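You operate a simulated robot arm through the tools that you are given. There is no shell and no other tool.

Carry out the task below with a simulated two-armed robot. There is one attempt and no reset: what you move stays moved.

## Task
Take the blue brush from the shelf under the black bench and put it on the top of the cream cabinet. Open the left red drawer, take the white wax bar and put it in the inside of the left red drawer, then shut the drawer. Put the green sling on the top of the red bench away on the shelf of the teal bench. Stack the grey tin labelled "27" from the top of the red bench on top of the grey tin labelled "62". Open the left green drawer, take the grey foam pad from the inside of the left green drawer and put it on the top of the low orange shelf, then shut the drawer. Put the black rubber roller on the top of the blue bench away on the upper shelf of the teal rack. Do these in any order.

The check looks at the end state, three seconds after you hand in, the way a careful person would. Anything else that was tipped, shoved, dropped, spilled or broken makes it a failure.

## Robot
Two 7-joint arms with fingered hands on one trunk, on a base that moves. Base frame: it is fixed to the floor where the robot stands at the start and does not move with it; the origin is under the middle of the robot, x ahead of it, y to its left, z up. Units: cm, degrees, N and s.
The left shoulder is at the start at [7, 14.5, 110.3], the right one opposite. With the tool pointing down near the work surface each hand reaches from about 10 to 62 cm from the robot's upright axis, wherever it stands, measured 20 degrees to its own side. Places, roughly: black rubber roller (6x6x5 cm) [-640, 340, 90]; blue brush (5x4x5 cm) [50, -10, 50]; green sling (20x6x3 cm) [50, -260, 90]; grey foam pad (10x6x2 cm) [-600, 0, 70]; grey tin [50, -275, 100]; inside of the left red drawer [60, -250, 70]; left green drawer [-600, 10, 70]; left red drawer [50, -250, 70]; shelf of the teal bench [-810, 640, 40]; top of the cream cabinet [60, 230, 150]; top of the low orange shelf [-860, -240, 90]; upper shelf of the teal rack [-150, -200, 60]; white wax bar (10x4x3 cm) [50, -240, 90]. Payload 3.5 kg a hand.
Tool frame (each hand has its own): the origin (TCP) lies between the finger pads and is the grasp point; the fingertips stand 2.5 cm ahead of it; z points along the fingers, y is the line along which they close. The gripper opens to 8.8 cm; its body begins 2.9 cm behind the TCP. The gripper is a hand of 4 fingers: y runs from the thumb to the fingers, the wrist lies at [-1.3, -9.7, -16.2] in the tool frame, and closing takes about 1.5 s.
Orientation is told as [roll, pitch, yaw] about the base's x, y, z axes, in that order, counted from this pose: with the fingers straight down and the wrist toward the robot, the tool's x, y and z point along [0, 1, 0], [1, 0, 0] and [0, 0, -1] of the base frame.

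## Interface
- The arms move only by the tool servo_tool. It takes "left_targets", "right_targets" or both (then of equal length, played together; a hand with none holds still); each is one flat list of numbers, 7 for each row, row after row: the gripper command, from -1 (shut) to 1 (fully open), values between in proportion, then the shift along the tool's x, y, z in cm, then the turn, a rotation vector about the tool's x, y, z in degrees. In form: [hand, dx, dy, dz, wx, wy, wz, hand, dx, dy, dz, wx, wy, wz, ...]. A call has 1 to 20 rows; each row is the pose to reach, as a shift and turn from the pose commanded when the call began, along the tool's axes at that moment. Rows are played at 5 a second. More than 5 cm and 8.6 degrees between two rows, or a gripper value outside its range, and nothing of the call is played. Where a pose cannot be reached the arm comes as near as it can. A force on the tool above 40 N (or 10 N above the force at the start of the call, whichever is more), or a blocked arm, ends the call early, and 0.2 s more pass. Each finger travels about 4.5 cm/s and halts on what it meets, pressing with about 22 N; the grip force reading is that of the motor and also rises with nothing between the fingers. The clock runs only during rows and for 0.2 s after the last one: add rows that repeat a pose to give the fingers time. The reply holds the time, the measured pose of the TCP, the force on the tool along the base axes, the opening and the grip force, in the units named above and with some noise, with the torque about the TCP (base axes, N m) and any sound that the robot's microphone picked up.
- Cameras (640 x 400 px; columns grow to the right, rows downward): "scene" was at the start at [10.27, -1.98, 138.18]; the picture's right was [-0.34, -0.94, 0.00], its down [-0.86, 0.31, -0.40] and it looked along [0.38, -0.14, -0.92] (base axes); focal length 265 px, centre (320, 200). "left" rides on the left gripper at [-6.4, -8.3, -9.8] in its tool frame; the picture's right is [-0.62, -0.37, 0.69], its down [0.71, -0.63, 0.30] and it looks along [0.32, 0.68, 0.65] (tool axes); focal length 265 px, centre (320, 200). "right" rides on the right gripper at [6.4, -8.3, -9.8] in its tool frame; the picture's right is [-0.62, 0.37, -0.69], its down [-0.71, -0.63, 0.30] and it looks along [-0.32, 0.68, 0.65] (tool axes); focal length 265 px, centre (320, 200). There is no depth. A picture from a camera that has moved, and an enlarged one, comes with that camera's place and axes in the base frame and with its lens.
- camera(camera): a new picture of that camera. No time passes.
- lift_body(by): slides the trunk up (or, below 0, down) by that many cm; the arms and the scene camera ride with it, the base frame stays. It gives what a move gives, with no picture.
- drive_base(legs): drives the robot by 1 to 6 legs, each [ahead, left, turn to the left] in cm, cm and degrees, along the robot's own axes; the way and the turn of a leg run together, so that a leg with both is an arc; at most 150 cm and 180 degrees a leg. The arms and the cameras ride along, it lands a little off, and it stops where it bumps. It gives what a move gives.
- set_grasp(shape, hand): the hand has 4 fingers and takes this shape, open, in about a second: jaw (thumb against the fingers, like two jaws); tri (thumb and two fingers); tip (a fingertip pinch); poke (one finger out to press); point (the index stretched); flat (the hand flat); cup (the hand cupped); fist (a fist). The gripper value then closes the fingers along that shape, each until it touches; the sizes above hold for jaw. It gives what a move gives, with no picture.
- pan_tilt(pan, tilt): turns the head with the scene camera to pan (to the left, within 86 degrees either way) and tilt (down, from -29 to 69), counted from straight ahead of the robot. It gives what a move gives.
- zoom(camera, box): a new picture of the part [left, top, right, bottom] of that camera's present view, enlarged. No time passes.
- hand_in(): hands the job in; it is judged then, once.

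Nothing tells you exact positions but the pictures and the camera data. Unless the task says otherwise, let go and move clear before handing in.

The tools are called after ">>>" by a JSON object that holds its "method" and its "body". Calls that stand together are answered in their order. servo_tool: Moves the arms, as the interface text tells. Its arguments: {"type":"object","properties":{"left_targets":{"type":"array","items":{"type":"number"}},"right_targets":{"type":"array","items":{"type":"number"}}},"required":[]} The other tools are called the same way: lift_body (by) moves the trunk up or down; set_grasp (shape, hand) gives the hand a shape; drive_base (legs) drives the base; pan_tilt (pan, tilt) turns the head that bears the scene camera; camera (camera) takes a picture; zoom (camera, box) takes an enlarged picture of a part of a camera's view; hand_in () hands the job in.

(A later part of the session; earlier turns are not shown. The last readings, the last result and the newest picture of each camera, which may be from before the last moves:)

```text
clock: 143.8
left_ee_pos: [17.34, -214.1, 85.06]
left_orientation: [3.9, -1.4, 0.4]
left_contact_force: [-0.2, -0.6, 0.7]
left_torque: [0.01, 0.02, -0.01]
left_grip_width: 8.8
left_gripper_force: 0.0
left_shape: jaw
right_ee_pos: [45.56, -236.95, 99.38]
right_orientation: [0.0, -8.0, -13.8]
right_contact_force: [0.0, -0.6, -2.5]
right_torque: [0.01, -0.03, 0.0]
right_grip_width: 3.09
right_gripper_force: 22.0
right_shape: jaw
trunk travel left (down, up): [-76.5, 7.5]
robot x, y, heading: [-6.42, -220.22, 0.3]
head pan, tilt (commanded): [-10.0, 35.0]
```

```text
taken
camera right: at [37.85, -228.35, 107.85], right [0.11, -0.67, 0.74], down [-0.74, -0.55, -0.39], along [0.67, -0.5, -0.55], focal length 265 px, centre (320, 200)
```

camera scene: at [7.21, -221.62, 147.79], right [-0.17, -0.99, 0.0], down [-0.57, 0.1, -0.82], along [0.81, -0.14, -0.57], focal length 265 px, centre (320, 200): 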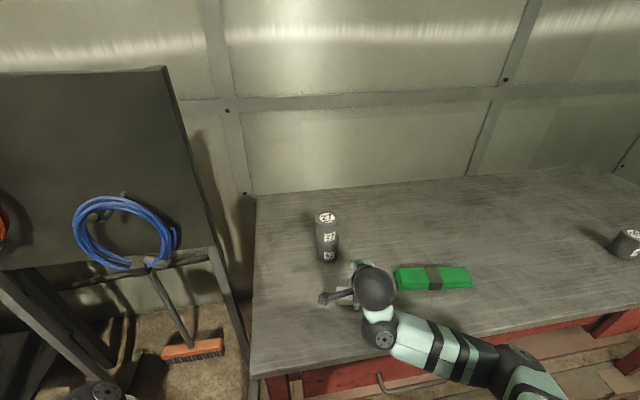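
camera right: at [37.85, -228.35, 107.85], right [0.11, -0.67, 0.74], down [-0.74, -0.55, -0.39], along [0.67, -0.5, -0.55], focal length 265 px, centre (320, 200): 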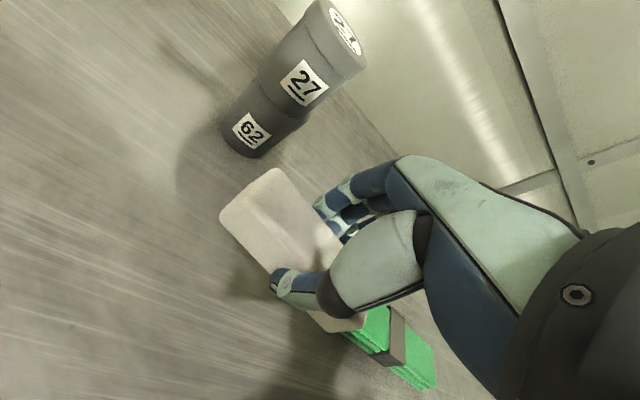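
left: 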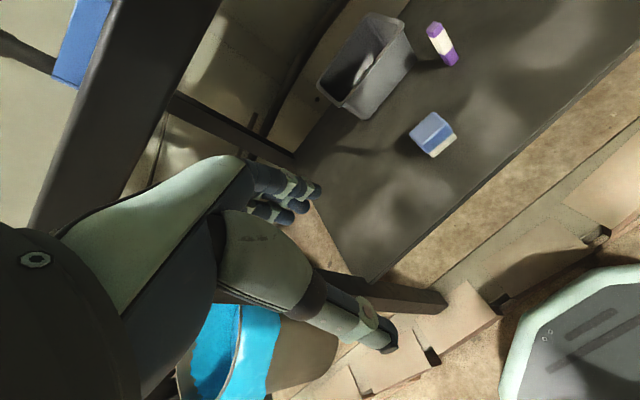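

The wax bar is held and the stack is untouched. I'll back off and prepare the left arm to pull the drawer: a pitched-forward hand that can grip the horizontal handle from the front.

>>> {"method": "drive_base", "body": {"legs": [[-40, 0, 0], [0, -36, 0]]}}

>>> {"method": "servo_tool", "body": {"left_targets": [1, 0, 1, 0, -7.5, 0, 0, 1, 0, 3, 0, -15, 0, 0, 1, 0, 5, 0, -22.5, 0, 0, 1, 0, 7, 0, -30, 0, 0, 1, 0, 10, 0, -37.5, 0, 0, 1, 0, 13, 0, -45, 0, 0, 1, 0, 16, 0, -52.5, 0, 0, 1, 0, 18, 0, -60, 0, 0, 1, 0, 18, 0, -60, 0, 0]}}

>>> {"method": "pan_tilt", "body": {"pan": 5, "tilt": 45}}

>>> {"method": "camera", "body": {"camera": "scene"}}

```text
clock: 148.2
left_ee_pos: [-22.71, -250.1, 85.04]
left_orientation: [3.7, -1.5, 0.5]
left_contact_force: [0.1, 0.7, 1.8]
left_torque: [-0.03, 0.01, 0.0]
left_grip_width: 8.82
left_gripper_force: 0.1
left_shape: jaw
right_ee_pos: [5.78, -272.89, 99.42]
right_orientation: [0.1, -8.0, -13.9]
right_contact_force: [-0.2, -0.5, -1.9]
right_torque: [0.0, -0.04, -0.01]
right_grip_width: 3.1
right_gripper_force: 22.0
right_shape: jaw
trunk travel left (down, up): [-76.5, 7.5]
robot x, y, heading: [-46.1, -256.19, 0.5]
head pan, tilt (commanded): [-10.0, 35.0]
```

```text
clock: 150.2
left_ee_pos: [1.27, -251.79, 84.54]
left_orientation: [7.9, -61.3, -6.5]
left_contact_force: [0.4, -0.6, 0.3]
left_torque: [-0.01, -0.01, -0.03]
left_grip_width: 8.8
left_gripper_force: 0.1
left_shape: jaw
left hand out of reach, approached as far as the arm can: row 1, 2, 3, 4, 5, 6, 7, 8, 9
right_ee_pos: [5.71, -273.02, 99.45]
right_orientation: [0.1, -8.0, -13.9]
right_contact_force: [0.8, 0.2, -1.2]
right_torque: [0.02, -0.01, -0.01]
right_grip_width: 3.13
right_gripper_force: 21.9
right_shape: jaw
trunk travel left (down, up): [-76.5, 7.5]
robot x, y, heading: [-46.14, -256.22, -0.1]
head pan, tilt (commanded): [-10.0, 35.0]
```

```text
clock: 151.0
left_ee_pos: [1.35, -251.87, 84.5]
left_orientation: [8.0, -61.3, -6.5]
left_contact_force: [-0.5, -1.1, 0.1]
left_torque: [-0.01, 0.02, 0.02]
left_grip_width: 8.78
left_gripper_force: 0.1
left_shape: jaw
right_ee_pos: [5.78, -273.03, 99.35]
right_orientation: [0.2, -8.0, -13.9]
right_contact_force: [0.1, 0.0, -1.5]
right_torque: [-0.01, -0.01, -0.01]
right_grip_width: 3.11
right_gripper_force: 22.0
right_shape: jaw
trunk travel left (down, up): [-76.5, 7.5]
robot x, y, heading: [-46.12, -256.33, 0.4]
head pan, tilt (commanded): [5.0, 45.0]
```

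```text
taken
camera scene: at [-33.28, -255.51, 150.71], right [0.09, -1.0, 0.0], down [-0.7, -0.06, -0.71], along [0.7, 0.06, -0.71], focal length 265 px, centre (320, 200)
```

scene: 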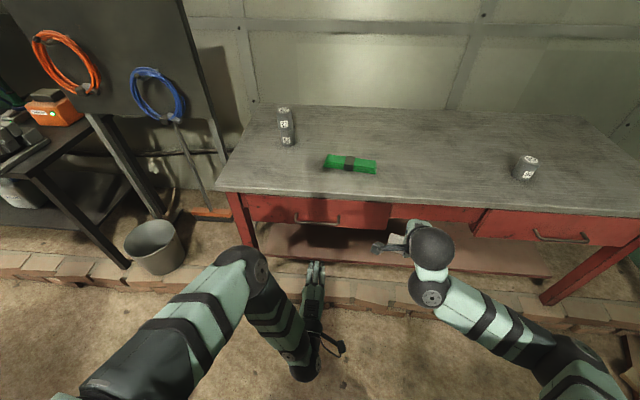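

The left arm folded into an awkward posture with its elbow forward. I'll turn its hand in yaw, mirroring what fixed the right arm, so the elbow swings back and it can reach out straight.

>>> {"method": "servo_tool", "body": {"left_targets": [1, 0.12, -0.7, -1.8, 6.3, -3.1, 4.3, 1, 0.24, -1.4, -3.5, 12.6, -6.1, 8.6, 1, 0.36, -2.1, -5.3, 18.9, -9.2, 13, 1, 0.48, -2.8, -7.1, 25.2, -12.3, 17.3, 1, 0.6, -3.6, -8.8, 31.4, -15.3, 21.6, 1, 0.72, -4.3, -10.6, 37.7, -18.4, 25.9, 1, 0.84, -5, -12.4, 44, -21.5, 30.3, 1, 0.96, -5.7, -14.1, 50.3, -24.5, 34.6, 1, 1.08, -6.4, -15.9, 56.6, -27.6, 38.9, 1, 1.08, -6.4, -15.9, 56.6, -27.6, 38.9]}}

>>> {"method": "camera", "body": {"camera": "scene"}}

```text
clock: 153.2
left_ee_pos: [-20.52, -249.35, 84.38]
left_orientation: [3.9, 0.2, -41.5]
left_contact_force: [0.8, 0.8, 0.5]
left_torque: [-0.02, 0.01, 0.03]
left_grip_width: 8.82
left_gripper_force: 0.1
left_shape: jaw
left hand out of reach, approached as far as the arm can: row 7, 8, 9, 10
right_ee_pos: [5.8, -272.76, 99.21]
right_orientation: [0.0, -8.0, -13.9]
right_contact_force: [0.6, 1.0, -1.3]
right_torque: [-0.03, -0.01, 0.02]
right_grip_width: 3.1
right_gripper_force: 22.2
right_shape: jaw
trunk travel left (down, up): [-76.5, 7.5]
robot x, y, heading: [-46.17, -256.05, 0.3]
head pan, tilt (commanded): [5.0, 45.0]
```

```text
taken
camera scene: at [-33.14, -255.25, 150.69], right [0.09, -1.0, 0.0], down [-0.71, -0.07, -0.71], along [0.7, 0.06, -0.71], focal length 265 px, centre (320, 200)
```

scene: 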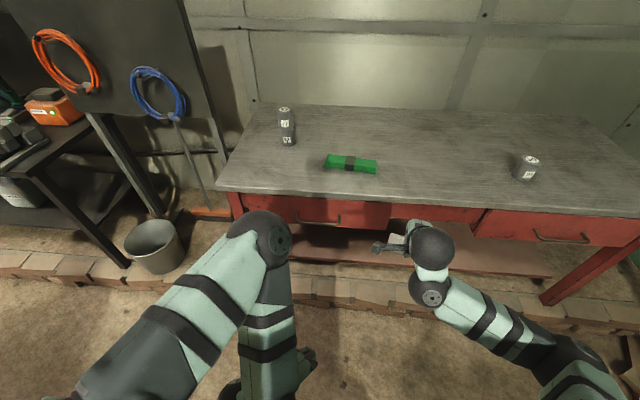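

>>> {"method": "servo_tool", "body": {"left_targets": [1, 2.5, 1.5, -0.9, 0, 0, -7, 1, 5, 3, -1.9, 0, 0, -14, 1, 7.6, 4.4, -2.8, 0, 0, -21, 1, 10.2, 5.9, -3.7, 0, 0, -28, 1, 12.8, 7.4, -4.7, 0, 0, -35, 1, 15.3, 8.85, -5.6, 0, 0, -41.5, 1, 15.3, 8.85, -5.6, 0, 0, -41.5]}}

>>> {"method": "camera", "body": {"camera": "scene"}}

```text
clock: 154.8
left_ee_pos: [-3.88, -243.99, 91.27]
left_orientation: [2.9, -3.1, 0.5]
left_contact_force: [0.6, -0.4, 0.7]
left_torque: [0.03, -0.01, 0.01]
left_grip_width: 8.81
left_gripper_force: 0.0
left_shape: jaw
right_ee_pos: [5.83, -272.93, 99.3]
right_orientation: [0.1, -7.9, -13.9]
right_contact_force: [0.0, -0.2, -0.8]
right_torque: [0.02, -0.04, 0.0]
right_grip_width: 3.14
right_gripper_force: 22.1
right_shape: jaw
trunk travel left (down, up): [-76.5, 7.5]
robot x, y, heading: [-46.23, -255.98, 0.4]
head pan, tilt (commanded): [5.0, 45.0]
```

```text
taken
camera scene: at [-33.28, -255.46, 150.71], right [0.09, -1.0, 0.0], down [-0.7, -0.07, -0.71], along [0.7, 0.07, -0.71], focal length 265 px, centre (320, 200)
```

scene: 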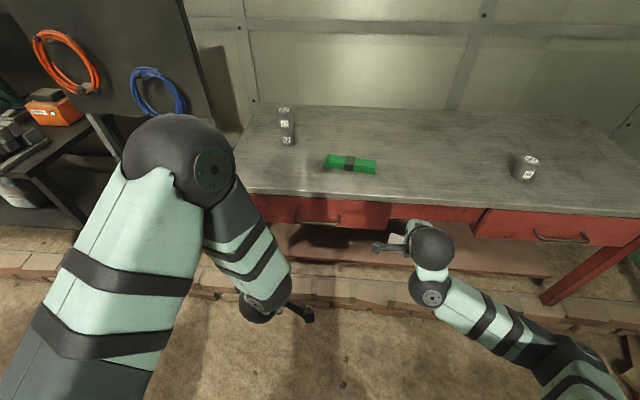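

>>> {"method": "servo_tool", "body": {"left_targets": [1, 0, 0, 0, 0, 0, 7.5, 1, 0, 0, 0, 0, 0, 15, 1, 0, 0, 0, 0, 0, 22.5, 1, 0, 0, 0, 0, 0, 30, 1, 0, 0, 0, 0, 0, 37.5, 1, 0, 0, 0, 0, 0, 45, 1, 0, 0, 0, 0, 0, 45]}}

>>> {"method": "camera", "body": {"camera": "scene"}}

```text
clock: 156.4
left_ee_pos: [-4.02, -244.1, 91.16]
left_orientation: [4.2, -0.1, -44.6]
left_contact_force: [0.1, 0.2, 1.1]
left_torque: [0.04, -0.01, -0.03]
left_grip_width: 8.78
left_gripper_force: 0.0
left_shape: jaw
right_ee_pos: [5.73, -272.98, 99.27]
right_orientation: [0.2, -8.0, -14.0]
right_contact_force: [0.2, 0.3, -2.1]
right_torque: [0.0, -0.04, 0.03]
right_grip_width: 3.11
right_gripper_force: 22.3
right_shape: jaw
trunk travel left (down, up): [-76.5, 7.5]
robot x, y, heading: [-46.21, -256.26, 0.3]
head pan, tilt (commanded): [5.0, 45.0]
```

```text
taken
camera scene: at [-33.3, -255.5, 150.71], right [0.09, -1.0, 0.0], down [-0.7, -0.07, -0.71], along [0.7, 0.07, -0.71], focal length 265 px, centre (320, 200)
```

scene: 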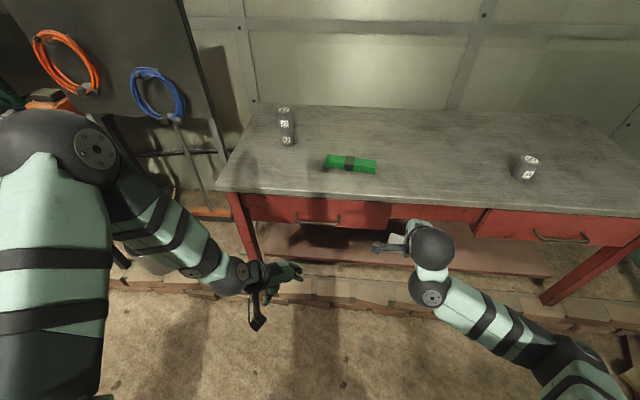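

>>> {"method": "servo_tool", "body": {"left_targets": [1, 0, 0, 0, 0, 0, 7.5, 1, 0, 0, 0, 0, 0, 15, 1, 0, 0, 0, 0, 0, 22.5, 1, 0, 0, 0, 0, 0, 30, 1, 0, 0, 0, 0, 0, 37.5, 1, 0, 0, 0, 0, 0, 37.5]}}

>>> {"method": "camera", "body": {"camera": "scene"}}

```text
clock: 157.8
left_ee_pos: [-3.99, -244.0, 91.31]
left_orientation: [3.3, 2.4, -82.1]
left_contact_force: [-0.4, 0.1, 0.5]
left_torque: [0.0, 0.01, -0.01]
left_grip_width: 8.78
left_gripper_force: 0.1
left_shape: jaw
right_ee_pos: [5.7, -272.91, 99.41]
right_orientation: [0.1, -8.0, -14.0]
right_contact_force: [0.0, 0.9, -2.4]
right_torque: [0.0, 0.02, 0.01]
right_grip_width: 3.1
right_gripper_force: 22.5
right_shape: jaw
trunk travel left (down, up): [-76.5, 7.5]
robot x, y, heading: [-46.11, -256.25, 0.4]
head pan, tilt (commanded): [5.0, 45.0]
```

```text
taken
camera scene: at [-33.31, -255.46, 150.71], right [0.09, -1.0, 0.0], down [-0.7, -0.07, -0.71], along [0.7, 0.07, -0.71], focal length 265 px, centre (320, 200)
```

scene: 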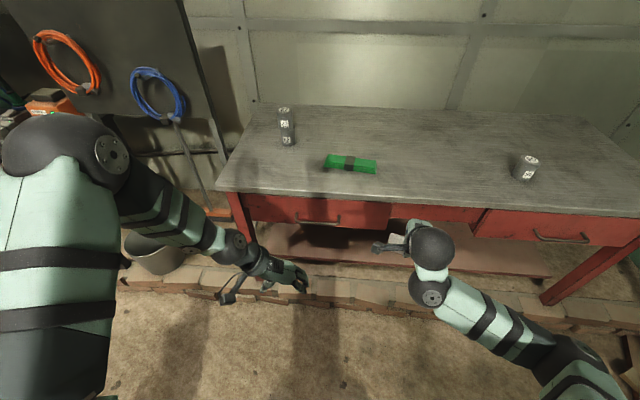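

The left elbow is still high. I'll move the left hand low so the arm hangs nearly straight and the elbow drops.

>>> {"method": "servo_tool", "body": {"left_targets": [1, -0.8, -0.8, 4, 0, 0, -5.8, 1, -1.6, -1.6, 8, 0, 0, -11.6, 1, -2.4, -2.3, 12, 0, 0, -17.3, 1, -3.2, -3.1, 16, 0, 0, -23.1, 1, -4, -3.9, 20, 0, 0, -28.9, 1, -4.7, -4.7, 24, 0, 0, -34.7, 1, -5.5, -5.5, 28, 0, 0, -40.4, 1, -6.3, -6.3, 32, 0, 0, -46.2, 1, -7.1, -7.05, 36, 0, 0, -52, 1, -7.1, -7.05, 36, 0, 0, -52]}}

>>> {"method": "camera", "body": {"camera": "scene"}}

```text
clock: 160.0
left_ee_pos: [-9.89, -235.95, 55.28]
left_orientation: [4.1, -1.1, -30.0]
left_contact_force: [1.2, 0.0, -0.1]
left_torque: [-0.01, 0.01, 0.02]
left_grip_width: 8.79
left_gripper_force: 0.0
left_shape: jaw
right_ee_pos: [5.78, -273.01, 99.36]
right_orientation: [0.1, -8.0, -13.9]
right_contact_force: [0.1, -0.3, -2.6]
right_torque: [0.01, -0.03, 0.03]
right_grip_width: 3.11
right_gripper_force: 21.9
right_shape: jaw
trunk travel left (down, up): [-76.5, 7.5]
robot x, y, heading: [-45.88, -256.47, 0.3]
head pan, tilt (commanded): [5.0, 45.0]
```

```text
taken
camera scene: at [-33.27, -255.5, 150.71], right [0.09, -1.0, 0.0], down [-0.7, -0.06, -0.71], along [0.7, 0.07, -0.71], focal length 265 px, centre (320, 200)
```

scene: 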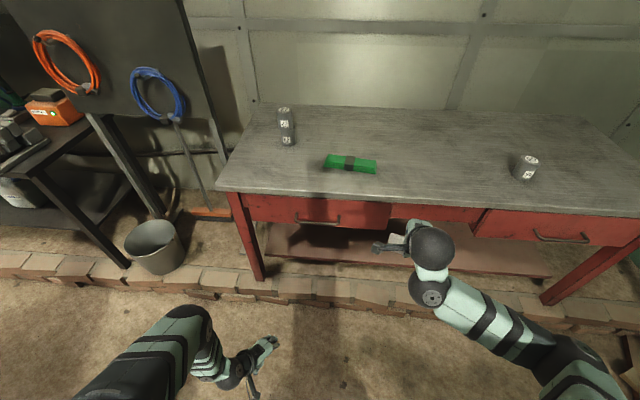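

The elbow has dropped. Now I'll swing the left hand up and forward into the pitched pose at about z 79 for the handle.

>>> {"method": "servo_tool", "body": {"left_targets": [1, 0, 1.4, -2.6, -6.3, 1.4, -3.2, 1, 0, 2.9, -5.3, -12.5, 2.7, -6.4, 1, -0.1, 4.3, -7.9, -18.8, 4.1, -9.7, 1, -0.1, 5.8, -10.6, -25, 5.4, -12.9, 1, -0.15, 7.2, -13.2, -31.3, 6.8, -16.1, 1, -0.2, 8.7, -15.9, -37.6, 8.2, -19.3, 1, -0.2, 10.1, -18.5, -43.9, 9.5, -22.6, 1, -0.25, 11.6, -21.2, -50.1, 10.9, -25.8, 1, -0.28, 13.05, -23.8, -56.4, 12.26, -29, 1, -0.28, 13.05, -23.8, -56.4, 12.26, -29]}}

>>> {"method": "camera", "body": {"camera": "scene"}}

```text
clock: 162.2
left_ee_pos: [-0.15, -244.13, 79.2]
left_orientation: [-0.1, -60.0, 0.0]
left_contact_force: [-0.4, -0.2, -0.5]
left_torque: [-0.01, -0.01, -0.04]
left_grip_width: 8.81
left_gripper_force: 0.1
left_shape: jaw
right_ee_pos: [5.61, -272.93, 99.32]
right_orientation: [0.1, -8.0, -13.9]
right_contact_force: [-0.3, -1.2, -1.6]
right_torque: [-0.01, 0.01, -0.01]
right_grip_width: 3.1
right_gripper_force: 21.8
right_shape: jaw
trunk travel left (down, up): [-76.5, 7.5]
robot x, y, heading: [-46.45, -256.47, 0.3]
head pan, tilt (commanded): [5.0, 45.0]
```

```text
taken
camera scene: at [-33.3, -255.45, 150.71], right [0.09, -1.0, 0.0], down [-0.7, -0.07, -0.71], along [0.7, 0.07, -0.71], focal length 265 px, centre (320, 200)
```

scene: 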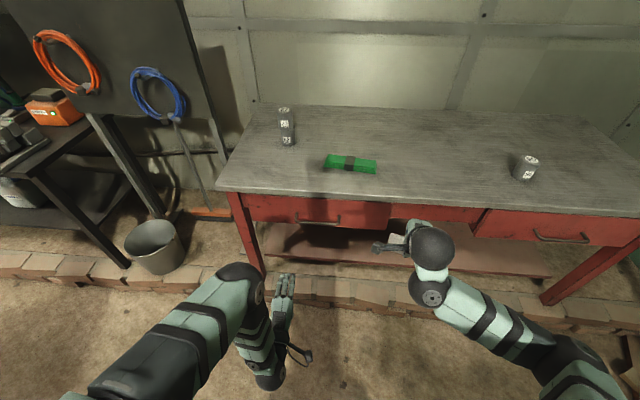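

The left hand is now at [-0.2, -244.1, 79.2] with the pitched pose reached exactly. I'll zoom on the drawer handle and use the left wrist camera to locate it.

>>> {"method": "zoom", "body": {"camera": "scene", "box": [220, 160, 420, 285]}}

>>> {"method": "camera", "body": {"camera": "left"}}

```text
3.20 times, centred on (320, 222) of scene
camera zoom: at [-33.3, -255.45, 150.71], right [0.09, -1.0, 0.0], down [-0.7, -0.07, -0.71], along [0.7, 0.07, -0.71], focal length 849 px, centre (320, 128)
```

zoom: 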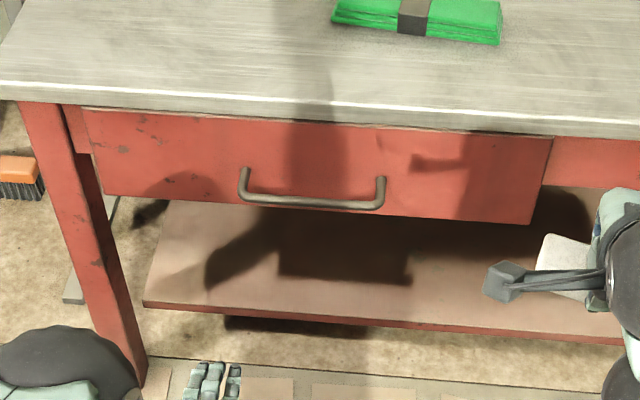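

```text
taken
camera left: at [-12.89, -250.33, 76.91], right [0.41, -0.62, -0.67], down [-0.05, 0.71, -0.7], along [0.91, 0.32, 0.26], focal length 265 px, centre (320, 200)
```

left: 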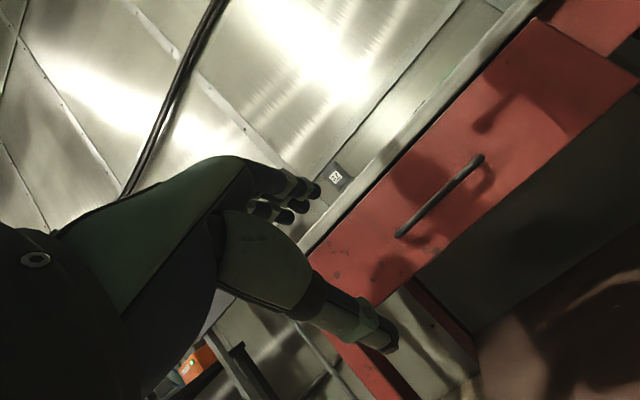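

Both cameras place the handle bar at x ≈ 28.6, z ≈ 75.6, from y -241 to -256, about 4 cm off the drawer face. I'll half-open the left hand, lower it to bar height and drive up close.

>>> {"method": "servo_tool", "body": {"left_targets": [0.6, 0, -1, 0.6, 0, 0, 0, 0.3, 0, -2, 1.2, 0, 0, 0, 0.15, 0, -2.9, 1.7, 0, 0, 0, 0.15, 0, -2.9, 1.7, 0, 0, 0]}}

>>> {"method": "drive_base", "body": {"legs": [[0, -4.4, 0], [20, 0, 0]]}}

>>> {"method": "camera", "body": {"camera": "left"}}

>>> {"method": "camera", "body": {"camera": "scene"}}

```text
clock: 163.2
left_ee_pos: [-0.1, -244.02, 75.76]
left_orientation: [0.1, -59.9, -0.1]
left_contact_force: [0.8, -1.4, -1.2]
left_torque: [0.0, -0.01, 0.03]
left_grip_width: 5.1
left_gripper_force: 0.1
left_shape: jaw
right_ee_pos: [5.76, -273.03, 99.37]
right_orientation: [0.1, -8.0, -14.0]
right_contact_force: [-0.3, -0.3, -2.1]
right_torque: [0.01, 0.01, 0.01]
right_grip_width: 3.11
right_gripper_force: 21.9
right_shape: jaw
trunk travel left (down, up): [-76.5, 7.5]
robot x, y, heading: [-46.25, -256.15, 0.3]
head pan, tilt (commanded): [5.0, 45.0]
```

```text
clock: 165.3
left_ee_pos: [19.8, -248.36, 75.72]
left_orientation: [0.1, -59.9, -0.2]
left_contact_force: [0.0, 0.2, -0.5]
left_torque: [0.04, 0.0, 0.02]
left_grip_width: 5.11
left_gripper_force: 0.0
left_shape: jaw
right_ee_pos: [25.62, -277.31, 99.4]
right_orientation: [0.2, -8.0, -13.8]
right_contact_force: [0.7, 0.6, -2.1]
right_torque: [0.0, 0.01, -0.02]
right_grip_width: 3.08
right_gripper_force: 21.6
right_shape: jaw
trunk travel left (down, up): [-76.5, 7.5]
robot x, y, heading: [-26.03, -260.43, 0.3]
head pan, tilt (commanded): [5.0, 45.0]
```

```text
taken
camera left: at [7.0, -254.64, 73.57], right [0.41, -0.62, -0.67], down [-0.05, 0.72, -0.7], along [0.91, 0.32, 0.26], focal length 265 px, centre (320, 200)
```

left: 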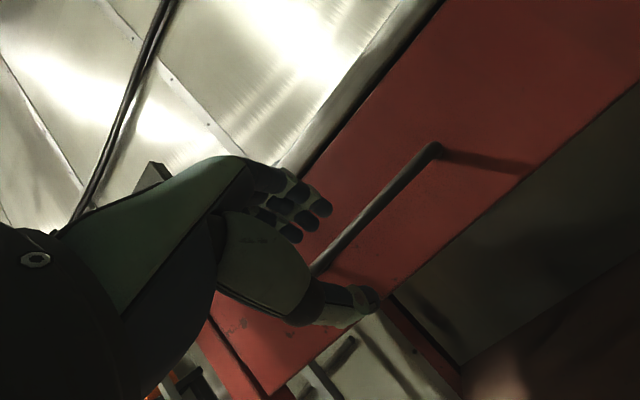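

```text
taken
camera scene: at [-13.45, -259.79, 150.72], right [0.09, -1.0, 0.0], down [-0.7, -0.07, -0.71], along [0.7, 0.07, -0.71], focal length 265 px, centre (320, 200)
```

scene: 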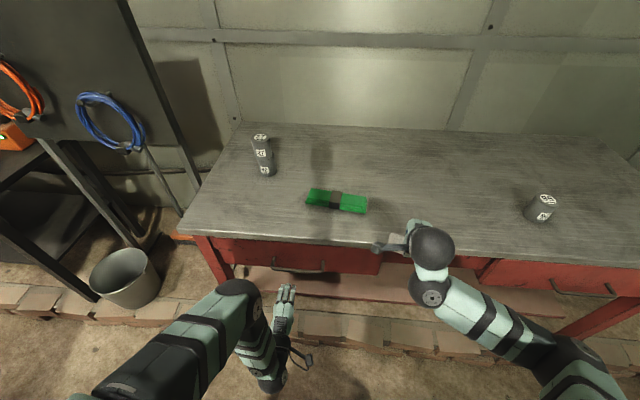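

The bar is right ahead of the left hand. I'll raise the hand 0.7 cm for finger clearance and drive the last 8.3 cm.

>>> {"method": "servo_tool", "body": {"left_targets": [0.2, 0, 0.6, -0.35, 0, 0, 0, 0.2, 0, 0.6, -0.35, 0, 0, 0]}}

>>> {"method": "drive_base", "body": {"legs": [[8.3, 0, 0]]}}

>>> {"method": "camera", "body": {"camera": "left"}}

>>> {"method": "zoom", "body": {"camera": "scene", "box": [180, 240, 380, 365]}}

```text
clock: 165.9
left_ee_pos: [19.78, -248.33, 76.38]
left_orientation: [0.1, -59.9, -0.3]
left_contact_force: [-0.1, -1.0, 0.3]
left_torque: [0.04, 0.01, -0.02]
left_grip_width: 5.24
left_gripper_force: 0.1
left_shape: jaw
right_ee_pos: [25.64, -277.22, 99.36]
right_orientation: [0.1, -7.9, -13.9]
right_contact_force: [-0.3, -0.6, -1.6]
right_torque: [0.02, -0.02, -0.01]
right_grip_width: 3.11
right_gripper_force: 21.2
right_shape: jaw
trunk travel left (down, up): [-76.5, 7.5]
robot x, y, heading: [-25.94, -261.03, 0.4]
head pan, tilt (commanded): [5.0, 45.0]
```

```text
clock: 167.0
left_ee_pos: [28.01, -248.39, 76.5]
left_orientation: [0.1, -59.9, -0.1]
left_contact_force: [0.8, 0.2, -0.3]
left_torque: [-0.01, 0.01, 0.0]
left_grip_width: 5.23
left_gripper_force: 0.1
left_shape: jaw
right_ee_pos: [33.83, -277.18, 99.29]
right_orientation: [0.2, -8.0, -13.7]
right_contact_force: [0.0, -0.4, -2.1]
right_torque: [-0.05, 0.0, 0.04]
right_grip_width: 3.1
right_gripper_force: 22.1
right_shape: jaw
trunk travel left (down, up): [-76.5, 7.5]
robot x, y, heading: [-18.26, -260.92, 0.1]
head pan, tilt (commanded): [5.0, 45.0]
```

```text
taken
camera left: at [15.27, -254.58, 74.27], right [0.41, -0.62, -0.67], down [-0.05, 0.71, -0.7], along [0.91, 0.32, 0.26], focal length 265 px, centre (320, 200)
```

left: 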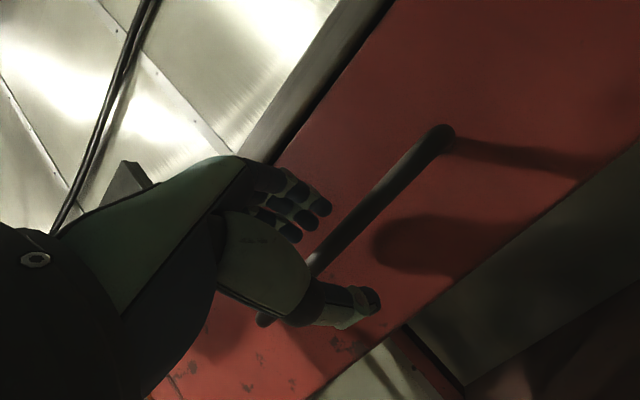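

```text
3.20 times, centred on (280, 302) of scene
camera zoom: at [-5.15, -259.72, 150.72], right [0.09, -1.0, 0.0], down [-0.7, -0.07, -0.71], along [0.7, 0.07, -0.71], focal length 849 px, centre (448, -128)
```

zoom: 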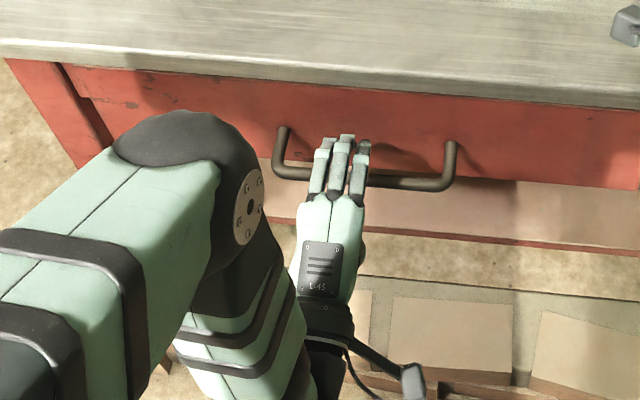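

The fingers are over the bar with the thumb below. I'll close the left hand on it.

>>> {"method": "servo_tool", "body": {"left_targets": [-0.1, 0, 0, 0, 0, 0, 0, -0.5, 0, 0, 0, 0, 0, 0, -1, 0, 0, 0, 0, 0, 0, -1, 0, 0, 0, 0, 0, 0, -1, 0, 0, 0, 0, 0, 0, -1, 0, 0, 0, 0, 0, 0, -1, 0, 0, 0, 0, 0, 0]}}

>>> {"method": "camera", "body": {"camera": "left"}}

>>> {"method": "zoom", "body": {"camera": "scene", "box": [180, 240, 380, 365]}}

```text
clock: 168.6
left_ee_pos: [28.17, -248.19, 76.35]
left_orientation: [0.1, -60.0, -0.2]
left_contact_force: [4.6, 0.1, -5.3]
left_torque: [0.03, 0.02, -0.05]
left_grip_width: 0.35
left_gripper_force: 21.9
left_shape: jaw
right_ee_pos: [34.05, -277.16, 99.22]
right_orientation: [0.1, -7.9, -13.8]
right_contact_force: [-0.4, 0.3, -1.4]
right_torque: [0.05, -0.01, 0.02]
right_grip_width: 3.07
right_gripper_force: 22.1
right_shape: jaw
trunk travel left (down, up): [-76.5, 7.5]
robot x, y, heading: [-18.08, -260.54, 0.2]
head pan, tilt (commanded): [5.0, 45.0]
```

```text
taken
camera left: at [15.4, -254.58, 74.19], right [0.41, -0.62, -0.67], down [-0.05, 0.72, -0.7], along [0.91, 0.32, 0.26], focal length 265 px, centre (320, 200)
```

left: 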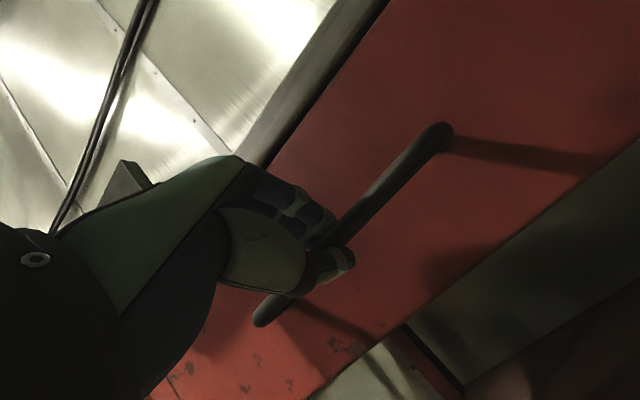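

```text
3.20 times, centred on (280, 302) of scene
camera zoom: at [-4.86, -259.72, 150.68], right [0.09, -1.0, 0.0], down [-0.71, -0.07, -0.71], along [0.7, 0.07, -0.71], focal length 849 px, centre (448, -128)
```

zoom: 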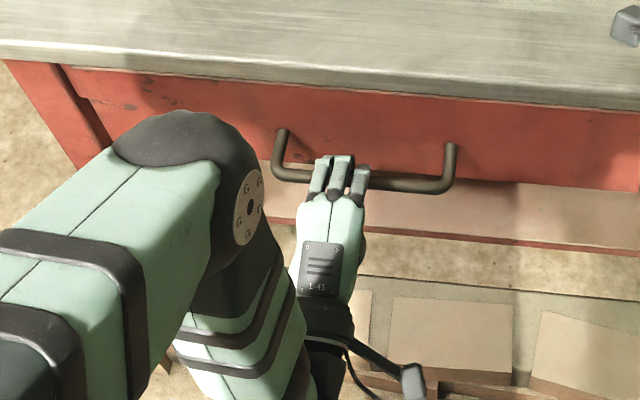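

The bar is gripped. I'll pull the drawer by driving straight back 20 cm.

>>> {"method": "drive_base", "body": {"legs": [[-20, 0, 0]]}}

>>> {"method": "camera", "body": {"camera": "scene"}}

>>> {"method": "camera", "body": {"camera": "right"}}

```text
clock: 170.2
left_ee_pos: [8.23, -248.32, 76.5]
left_orientation: [0.1, -59.9, -0.1]
left_contact_force: [2.5, 1.9, -9.8]
left_torque: [0.04, 0.1, 0.01]
left_grip_width: 0.44
left_gripper_force: 21.6
left_shape: jaw
right_ee_pos: [14.12, -277.21, 99.34]
right_orientation: [0.1, -7.8, -13.8]
right_contact_force: [-0.5, -0.8, -2.5]
right_torque: [0.01, 0.03, 0.0]
right_grip_width: 3.11
right_gripper_force: 22.3
right_shape: jaw
trunk travel left (down, up): [-76.5, 7.5]
robot x, y, heading: [-38.09, -260.47, 0.1]
head pan, tilt (commanded): [5.0, 45.0]
```

```text
taken
camera scene: at [-24.88, -259.76, 150.69], right [0.09, -1.0, 0.0], down [-0.71, -0.07, -0.71], along [0.7, 0.07, -0.71], focal length 265 px, centre (320, 200)
```

scene: 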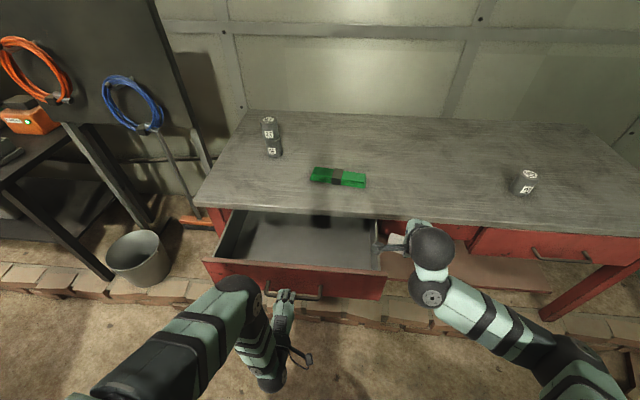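

```text
taken
camera right: at [6.25, -268.66, 107.81], right [0.11, -0.67, 0.74], down [-0.74, -0.55, -0.39], along [0.67, -0.5, -0.55], focal length 265 px, centre (320, 200)
```

right: 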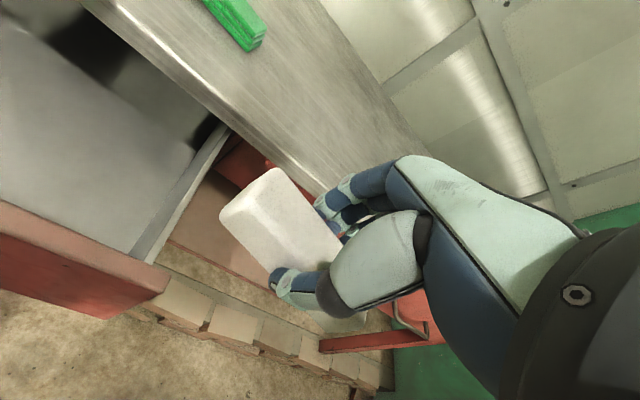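

The drawer is open 20 cm and empty inside. I'll release the handle and draw the left hand back clear of it.

>>> {"method": "servo_tool", "body": {"left_targets": [-0.5, 0, 0, 0, 0, 0, 0, 0, 0, 0, 0, 0, 0, 0, 0.25, 0, 0, 0, 0, 0, 0, 0.25, 0, 0, 0, 0, 0, 0, 0.25, 0, 0, 0, 0, 0, 0, 0.25, 0, -1, -1.7, 0, 0, 0, 0.25, 0, -2.5, -4.3, 0, 0, 0, 0.25, 0, -4, -6.9, 0, 0, 0, 0.25, 0, -5.5, -9.5, 0, 0, 0, 0.25, 0, -5.5, -9.5, 0, 0, 0]}}

>>> {"method": "camera", "body": {"camera": "scene"}}

```text
clock: 172.4
left_ee_pos: [6.43, -248.36, 76.52]
left_orientation: [0.0, -59.8, -0.2]
left_contact_force: [-0.1, 0.0, 0.3]
left_torque: [0.01, 0.0, 0.01]
left_grip_width: 5.46
left_gripper_force: 0.1
left_shape: jaw
left hand out of reach, approached as far as the arm can: row 7, 8, 9, 10
right_ee_pos: [13.93, -277.33, 99.29]
right_orientation: [0.1, -8.0, -13.7]
right_contact_force: [0.5, 0.4, -2.0]
right_torque: [0.0, 0.0, 0.0]
right_grip_width: 3.09
right_gripper_force: 22.9
right_shape: jaw
trunk travel left (down, up): [-76.5, 7.5]
robot x, y, heading: [-37.56, -260.5, 0.3]
head pan, tilt (commanded): [5.0, 45.0]
```

```text
taken
camera scene: at [-25.06, -259.84, 150.71], right [0.09, -1.0, 0.0], down [-0.7, -0.07, -0.71], along [0.7, 0.07, -0.71], focal length 265 px, centre (320, 200)
```

scene: 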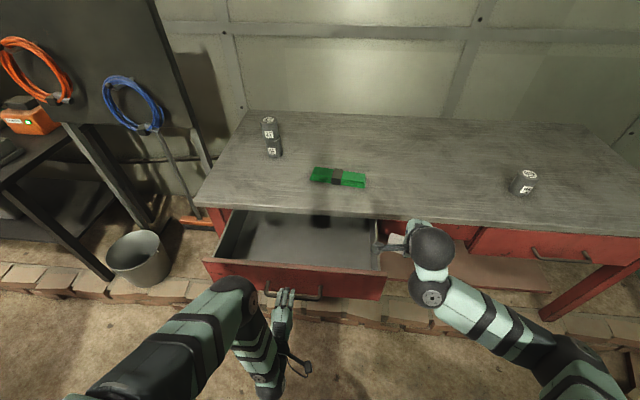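

>>> {"method": "drive_base", "body": {"legs": [[-12, 0, 0]]}}

>>> {"method": "servo_tool", "body": {"left_targets": [0.5, 4, 0, 0, 0, 0, 0, 1, 8, 0, 0, 0, 0, 0, 1, 12, 0, 0, 0, 0, 0, 1, 16, 0, 0, 0, 0, 0, 1, 19, 0, 0, 0, 0, 0, 1, 19, 0, 0, 0, 0, 0]}}

>>> {"method": "camera", "body": {"camera": "scene"}}

```text
clock: 173.6
left_ee_pos: [-5.54, -248.49, 76.49]
left_orientation: [0.1, -59.8, -0.1]
left_contact_force: [-0.9, 0.4, -0.2]
left_torque: [0.0, 0.01, 0.01]
left_grip_width: 5.45
left_gripper_force: 0.0
left_shape: jaw
right_ee_pos: [2.14, -277.39, 99.29]
right_orientation: [0.1, -7.9, -13.8]
right_contact_force: [-0.2, 0.0, -2.1]
right_torque: [0.02, -0.03, -0.02]
right_grip_width: 3.09
right_gripper_force: 22.0
right_shape: jaw
trunk travel left (down, up): [-76.5, 7.5]
robot x, y, heading: [-49.68, -260.41, 0.2]
head pan, tilt (commanded): [5.0, 45.0]
```

```text
clock: 175.0
left_ee_pos: [-5.4, -229.36, 76.54]
left_orientation: [0.1, -59.8, -0.1]
left_contact_force: [-0.1, 0.5, -0.7]
left_torque: [0.01, 0.0, 0.0]
left_grip_width: 8.79
left_gripper_force: 0.0
left_shape: jaw
left hand out of reach, approached as far as the arm can: row 1, 2, 3
right_ee_pos: [2.08, -277.43, 99.23]
right_orientation: [0.2, -8.0, -13.8]
right_contact_force: [-0.3, 0.4, -1.7]
right_torque: [0.02, -0.01, 0.02]
right_grip_width: 3.08
right_gripper_force: 21.3
right_shape: jaw
trunk travel left (down, up): [-76.5, 7.5]
robot x, y, heading: [-50.15, -261.09, 0.5]
head pan, tilt (commanded): [5.0, 45.0]
```

```text
taken
camera scene: at [-37.01, -259.95, 150.71], right [0.09, -1.0, 0.0], down [-0.7, -0.07, -0.71], along [0.7, 0.07, -0.71], focal length 265 px, centre (320, 200)
```

scene: 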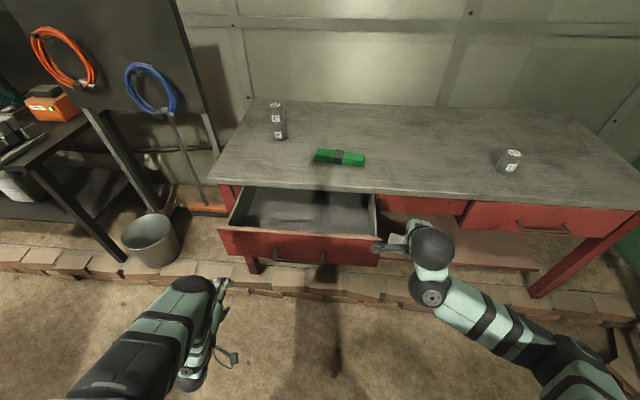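

The left hand is parked to the left. Now I'll bring the right hand with the wax over the open drawer.

>>> {"method": "drive_base", "body": {"legs": [[0, 19.4, 0], [20, 0, 0]]}}

>>> {"method": "camera", "body": {"camera": "scene"}}

>>> {"method": "camera", "body": {"camera": "right"}}

```text
clock: 177.8
left_ee_pos: [14.29, -209.73, 76.52]
left_orientation: [0.1, -59.9, 0.1]
left_contact_force: [-0.2, 0.0, -0.9]
left_torque: [0.0, -0.02, 0.0]
left_grip_width: 8.75
left_gripper_force: 0.1
left_shape: jaw
right_ee_pos: [21.88, -257.66, 99.48]
right_orientation: [0.2, -8.0, -13.6]
right_contact_force: [0.0, 0.3, -1.6]
right_torque: [0.04, 0.0, -0.01]
right_grip_width: 3.08
right_gripper_force: 21.8
right_shape: jaw
trunk travel left (down, up): [-76.5, 7.5]
robot x, y, heading: [-29.94, -241.17, 0.6]
head pan, tilt (commanded): [5.0, 45.0]
```

```text
taken
camera scene: at [-17.24, -240.36, 150.72], right [0.1, -1.0, 0.0], down [-0.7, -0.07, -0.71], along [0.7, 0.07, -0.71], focal length 265 px, centre (320, 200)
```

scene: 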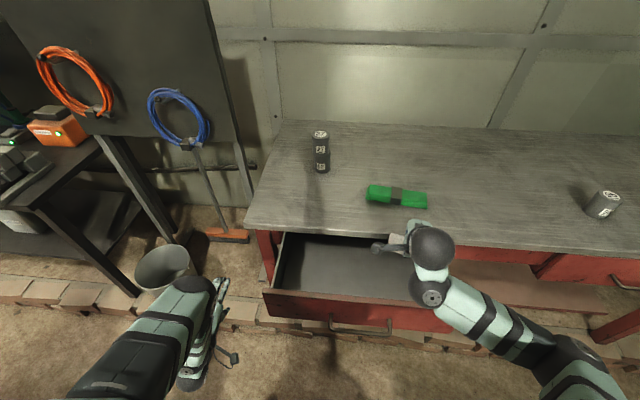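

```text
taken
camera right: at [14.0, -249.12, 107.88], right [0.11, -0.67, 0.74], down [-0.73, -0.56, -0.39], along [0.67, -0.49, -0.55], focal length 265 px, centre (320, 200)
```

right: 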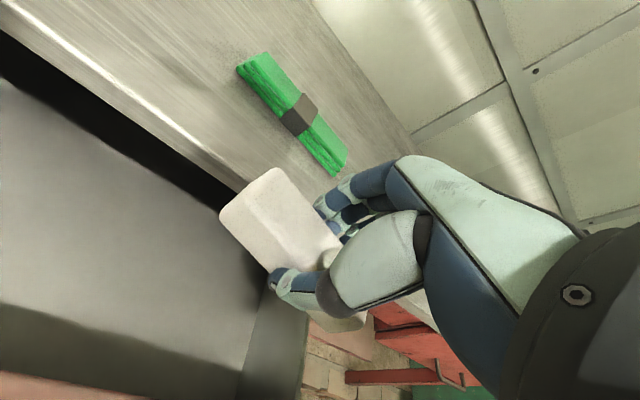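

The wax is over the drawer, but at full depth the wrist would come close to the drawer's front panel. I'll stand the hand upright (pitch 0), shift a little toward the drawer's middle and move in 4 cm.

>>> {"method": "servo_tool", "body": {"right_targets": [-1, 0.8, -1.4, -0.2, 2.7, 0, 0, -1, 1.5, -2.8, -0.4, 5.4, 0, 0, -1, 2.28, -4.12, -0.58, 8, 0, 0, -1, 2.28, -4.12, -0.58, 8, 0, 0]}}

>>> {"method": "drive_base", "body": {"legs": [[4, 0, 0]]}}

>>> {"method": "lift_body", "body": {"by": -15}}

>>> {"method": "camera", "body": {"camera": "scene"}}

>>> {"method": "camera", "body": {"camera": "right"}}

```text
clock: 178.8
left_ee_pos: [14.26, -209.65, 76.49]
left_orientation: [0.1, -59.9, -0.1]
left_contact_force: [-0.3, 1.1, -0.1]
left_torque: [0.0, -0.01, -0.03]
left_grip_width: 8.76
left_gripper_force: 0.0
left_shape: jaw
right_ee_pos: [18.22, -254.4, 99.33]
right_orientation: [0.1, 0.0, -13.6]
right_contact_force: [0.1, -0.3, -3.1]
right_torque: [0.02, 0.02, 0.03]
right_grip_width: 3.09
right_gripper_force: 22.5
right_shape: jaw
trunk travel left (down, up): [-76.5, 7.5]
robot x, y, heading: [-30.22, -241.16, 0.6]
head pan, tilt (commanded): [5.0, 45.0]
```

```text
clock: 179.7
left_ee_pos: [18.04, -209.61, 76.48]
left_orientation: [0.2, -60.1, 0.1]
left_contact_force: [0.7, 0.6, -0.9]
left_torque: [-0.01, 0.01, 0.0]
left_grip_width: 8.74
left_gripper_force: 0.0
left_shape: jaw
right_ee_pos: [22.03, -254.42, 99.45]
right_orientation: [0.1, -0.2, -13.5]
right_contact_force: [0.6, 0.4, -2.1]
right_torque: [-0.02, 0.01, 0.03]
right_grip_width: 3.11
right_gripper_force: 22.4
right_shape: jaw
trunk travel left (down, up): [-76.5, 7.5]
robot x, y, heading: [-26.15, -240.89, 0.7]
head pan, tilt (commanded): [5.0, 45.0]
```

```text
clock: 181.4
left_ee_pos: [18.11, -209.65, 61.51]
left_orientation: [0.1, -59.8, 0.2]
left_contact_force: [1.0, 0.9, -0.2]
left_torque: [-0.04, 0.03, 0.02]
left_grip_width: 8.74
left_gripper_force: 0.0
left_shape: jaw
right_ee_pos: [22.29, -254.41, 84.29]
right_orientation: [0.2, 0.0, -13.5]
right_contact_force: [-0.8, 0.0, -2.3]
right_torque: [0.0, 0.0, -0.02]
right_grip_width: 3.05
right_gripper_force: 21.7
right_shape: jaw
trunk travel left (down, up): [-61.5, 22.5]
robot x, y, heading: [-25.95, -241.47, 0.6]
head pan, tilt (commanded): [5.0, 45.0]
```

```text
taken
camera scene: at [-13.25, -240.32, 135.71], right [0.1, -1.0, 0.0], down [-0.7, -0.07, -0.71], along [0.7, 0.07, -0.71], focal length 265 px, centre (320, 200)
```

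scene: 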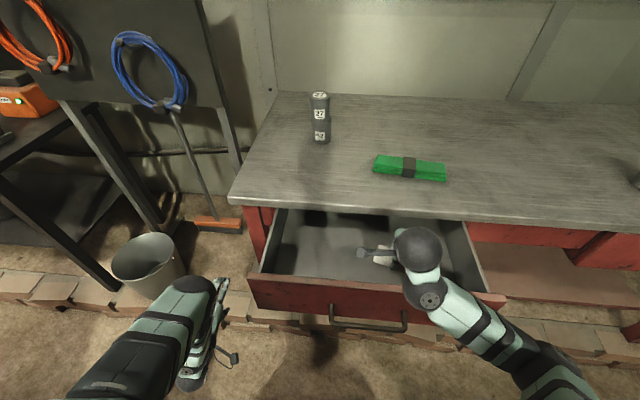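

```text
taken
camera right: at [15.68, -246.16, 94.12], right [0.21, -0.69, 0.69], down [-0.78, -0.55, -0.31], along [0.59, -0.47, -0.65], focal length 265 px, centre (320, 200)
```

right: 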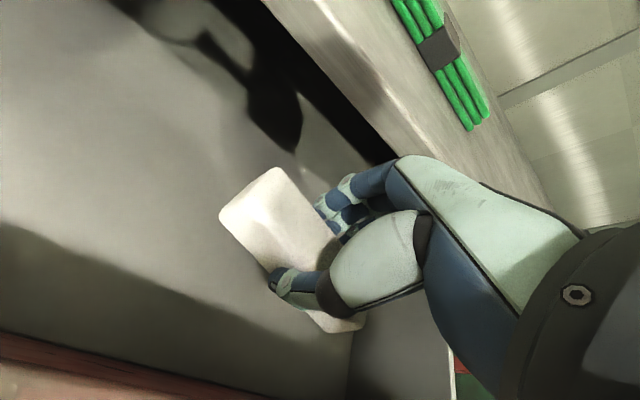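

The forearm clears the front panel. I'll lower further toward the drawer floor.

>>> {"method": "lift_body", "body": {"by": -7}}

>>> {"method": "camera", "body": {"camera": "right"}}

>>> {"method": "lift_body", "body": {"by": -1.5}}

>>> {"method": "camera", "body": {"camera": "right"}}

```text
clock: 182.5
left_ee_pos: [18.2, -209.68, 54.54]
left_orientation: [0.1, -59.9, 0.0]
left_contact_force: [0.2, -0.4, 0.3]
left_torque: [-0.02, 0.03, 0.02]
left_grip_width: 8.75
left_gripper_force: 0.0
left_shape: jaw
right_ee_pos: [22.33, -254.36, 77.33]
right_orientation: [0.1, 0.0, -13.5]
right_contact_force: [0.1, 1.2, -1.9]
right_torque: [-0.02, 0.01, 0.02]
right_grip_width: 3.11
right_gripper_force: 22.5
right_shape: jaw
trunk travel left (down, up): [-54.5, 29.5]
robot x, y, heading: [-26.08, -241.18, 0.5]
head pan, tilt (commanded): [5.0, 45.0]
```

```text
taken
camera right: at [15.67, -246.16, 87.12], right [0.21, -0.69, 0.69], down [-0.78, -0.55, -0.31], along [0.59, -0.47, -0.65], focal length 265 px, centre (320, 200)
```

right: 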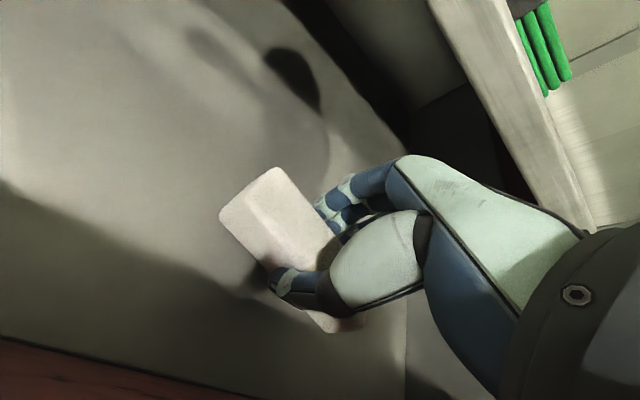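

```text
clock: 183.1
left_ee_pos: [18.13, -209.51, 53.07]
left_orientation: [0.0, -59.8, 0.2]
left_contact_force: [-0.8, 0.6, 0.0]
left_torque: [0.03, 0.01, -0.02]
left_grip_width: 8.75
left_gripper_force: 0.0
left_shape: jaw
right_ee_pos: [22.05, -254.42, 76.13]
right_orientation: [0.5, -0.4, -13.5]
right_contact_force: [16.8, 0.0, 9.5]
right_torque: [0.02, 2.26, 0.03]
right_grip_width: 3.12
right_gripper_force: 21.7
right_shape: jaw
trunk travel left (down, up): [-53.0, 31.0]
robot x, y, heading: [-26.2, -240.89, 0.8]
head pan, tilt (commanded): [5.0, 45.0]
```

```text
taken
camera right: at [15.55, -246.13, 85.9], right [0.21, -0.69, 0.69], down [-0.78, -0.55, -0.31], along [0.59, -0.47, -0.65], focal length 265 px, centre (320, 200)
```

right: 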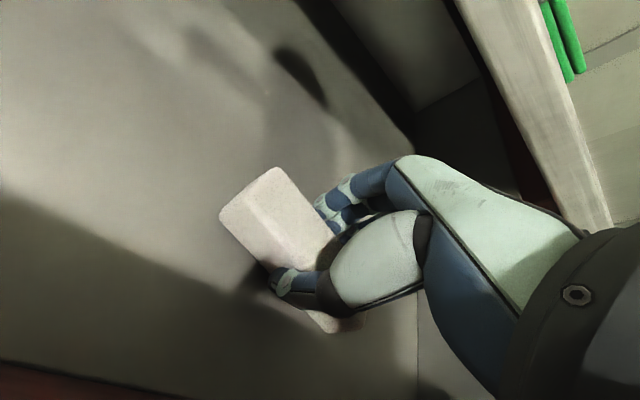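

The hand's camera mount is touching the front panel's top edge, with the wax about 1.5 cm above the drawer floor. I'll raise slightly and shift 1.5 cm inward, then lower again gently.

>>> {"method": "lift_body", "body": {"by": 1.5}}

>>> {"method": "servo_tool", "body": {"right_targets": [-1, 0.2, 0.8, 0, 0, 0, 0, -1, 0.4, 1.6, 0, 0, 0, 0, -1, 0.5, 2, 0, 0, 0, 0, -1, 0.5, 2, 0, 0, 0, 0]}}

>>> {"method": "lift_body", "body": {"by": -1.2}}

>>> {"method": "camera", "body": {"camera": "scene"}}

>>> {"method": "camera", "body": {"camera": "right"}}

```text
clock: 183.8
left_ee_pos: [18.23, -209.61, 54.49]
left_orientation: [0.0, -59.8, 0.1]
left_contact_force: [0.8, -0.7, -0.4]
left_torque: [0.0, 0.0, -0.02]
left_grip_width: 8.75
left_gripper_force: 0.0
left_shape: jaw
right_ee_pos: [22.21, -254.55, 77.24]
right_orientation: [0.1, 0.1, -13.6]
right_contact_force: [0.5, 0.0, -1.8]
right_torque: [0.0, -0.01, 0.02]
right_grip_width: 3.11
right_gripper_force: 22.0
right_shape: jaw
trunk travel left (down, up): [-54.5, 29.5]
robot x, y, heading: [-25.87, -241.13, 0.7]
head pan, tilt (commanded): [5.0, 45.0]
```

```text
clock: 184.8
left_ee_pos: [18.12, -209.57, 54.51]
left_orientation: [0.2, -59.8, 0.1]
left_contact_force: [-0.1, -0.3, 0.1]
left_torque: [0.01, 0.02, 0.03]
left_grip_width: 8.74
left_gripper_force: 0.1
left_shape: jaw
right_ee_pos: [24.29, -254.4, 77.39]
right_orientation: [0.2, 0.1, -13.6]
right_contact_force: [-0.4, -0.6, -1.8]
right_torque: [0.0, -0.01, 0.01]
right_grip_width: 3.09
right_gripper_force: 21.4
right_shape: jaw
trunk travel left (down, up): [-54.5, 29.5]
robot x, y, heading: [-26.56, -240.98, 0.6]
head pan, tilt (commanded): [5.0, 45.0]
```

```text
clock: 185.3
left_ee_pos: [18.17, -209.72, 53.19]
left_orientation: [0.1, -59.7, 0.1]
left_contact_force: [-0.3, 0.0, -0.4]
left_torque: [-0.07, 0.0, 0.04]
left_grip_width: 8.77
left_gripper_force: 0.0
left_shape: jaw
right_ee_pos: [24.33, -254.3, 76.07]
right_orientation: [0.1, 0.0, -13.5]
right_contact_force: [-0.4, 0.0, -1.7]
right_torque: [0.0, 0.01, 0.02]
right_grip_width: 3.1
right_gripper_force: 22.1
right_shape: jaw
trunk travel left (down, up): [-53.3, 30.7]
robot x, y, heading: [-25.67, -241.26, 0.3]
head pan, tilt (commanded): [5.0, 45.0]
```

```text
taken
camera scene: at [-13.24, -240.32, 127.49], right [0.1, -1.0, 0.0], down [-0.7, -0.07, -0.71], along [0.7, 0.07, -0.71], focal length 265 px, centre (320, 200)
```

scene: 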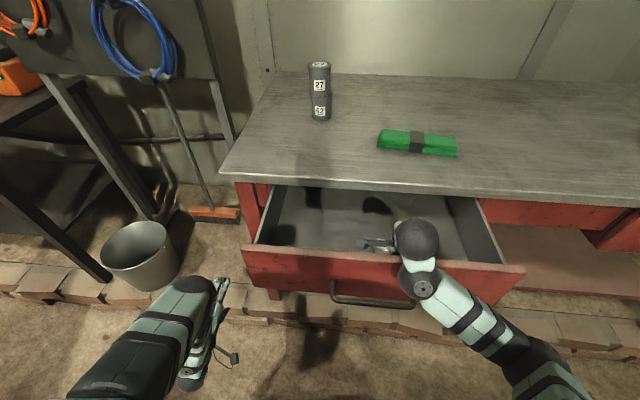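

```text
taken
camera right: at [17.73, -246.14, 85.87], right [0.21, -0.69, 0.69], down [-0.78, -0.55, -0.31], along [0.59, -0.47, -0.66], focal length 265 px, centre (320, 200)
```

right: 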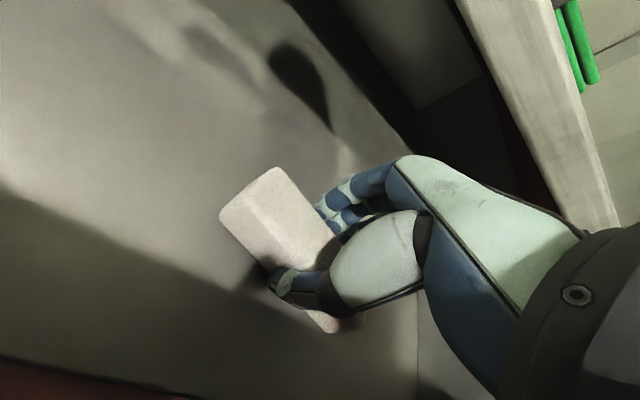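

Clear now. I'll lower further.

>>> {"method": "lift_body", "body": {"by": -0.8}}

>>> {"method": "lift_body", "body": {"by": -0.5}}

```text
clock: 185.9
left_ee_pos: [17.94, -209.61, 52.85]
left_orientation: [0.0, -60.1, 0.2]
left_contact_force: [-0.1, -1.0, 0.1]
left_torque: [0.02, 0.0, -0.01]
left_grip_width: 8.77
left_gripper_force: 0.0
left_shape: jaw
right_ee_pos: [24.15, -254.48, 76.11]
right_orientation: [0.7, -1.0, -13.5]
right_contact_force: [20.9, -2.3, 26.2]
right_torque: [0.16, 3.96, 0.21]
right_grip_width: 3.09
right_gripper_force: 22.0
right_shape: jaw
trunk travel left (down, up): [-52.5, 31.5]
robot x, y, heading: [-26.12, -241.09, 0.3]
head pan, tilt (commanded): [5.0, 45.0]
```

```text
clock: 186.3
left_ee_pos: [18.09, -209.68, 52.28]
left_orientation: [-0.1, -59.9, 0.2]
left_contact_force: [0.1, 0.3, -0.7]
left_torque: [-0.01, 0.0, 0.01]
left_grip_width: 8.76
left_gripper_force: 0.1
left_shape: jaw
right_ee_pos: [24.68, -254.37, 76.3]
right_orientation: [1.4, -1.6, -13.7]
right_contact_force: [17.3, 2.0, 15.2]
right_torque: [-0.18, 2.9, -0.15]
right_grip_width: 3.08
right_gripper_force: 21.8
right_shape: jaw
trunk travel left (down, up): [-52.2, 31.8]
robot x, y, heading: [-25.87, -240.79, 0.4]
head pan, tilt (commanded): [5.0, 45.0]
stopped: the force on the tool passed its limit at 45 N (the readings are from after the stop); the commanded pose is now the measured one
```

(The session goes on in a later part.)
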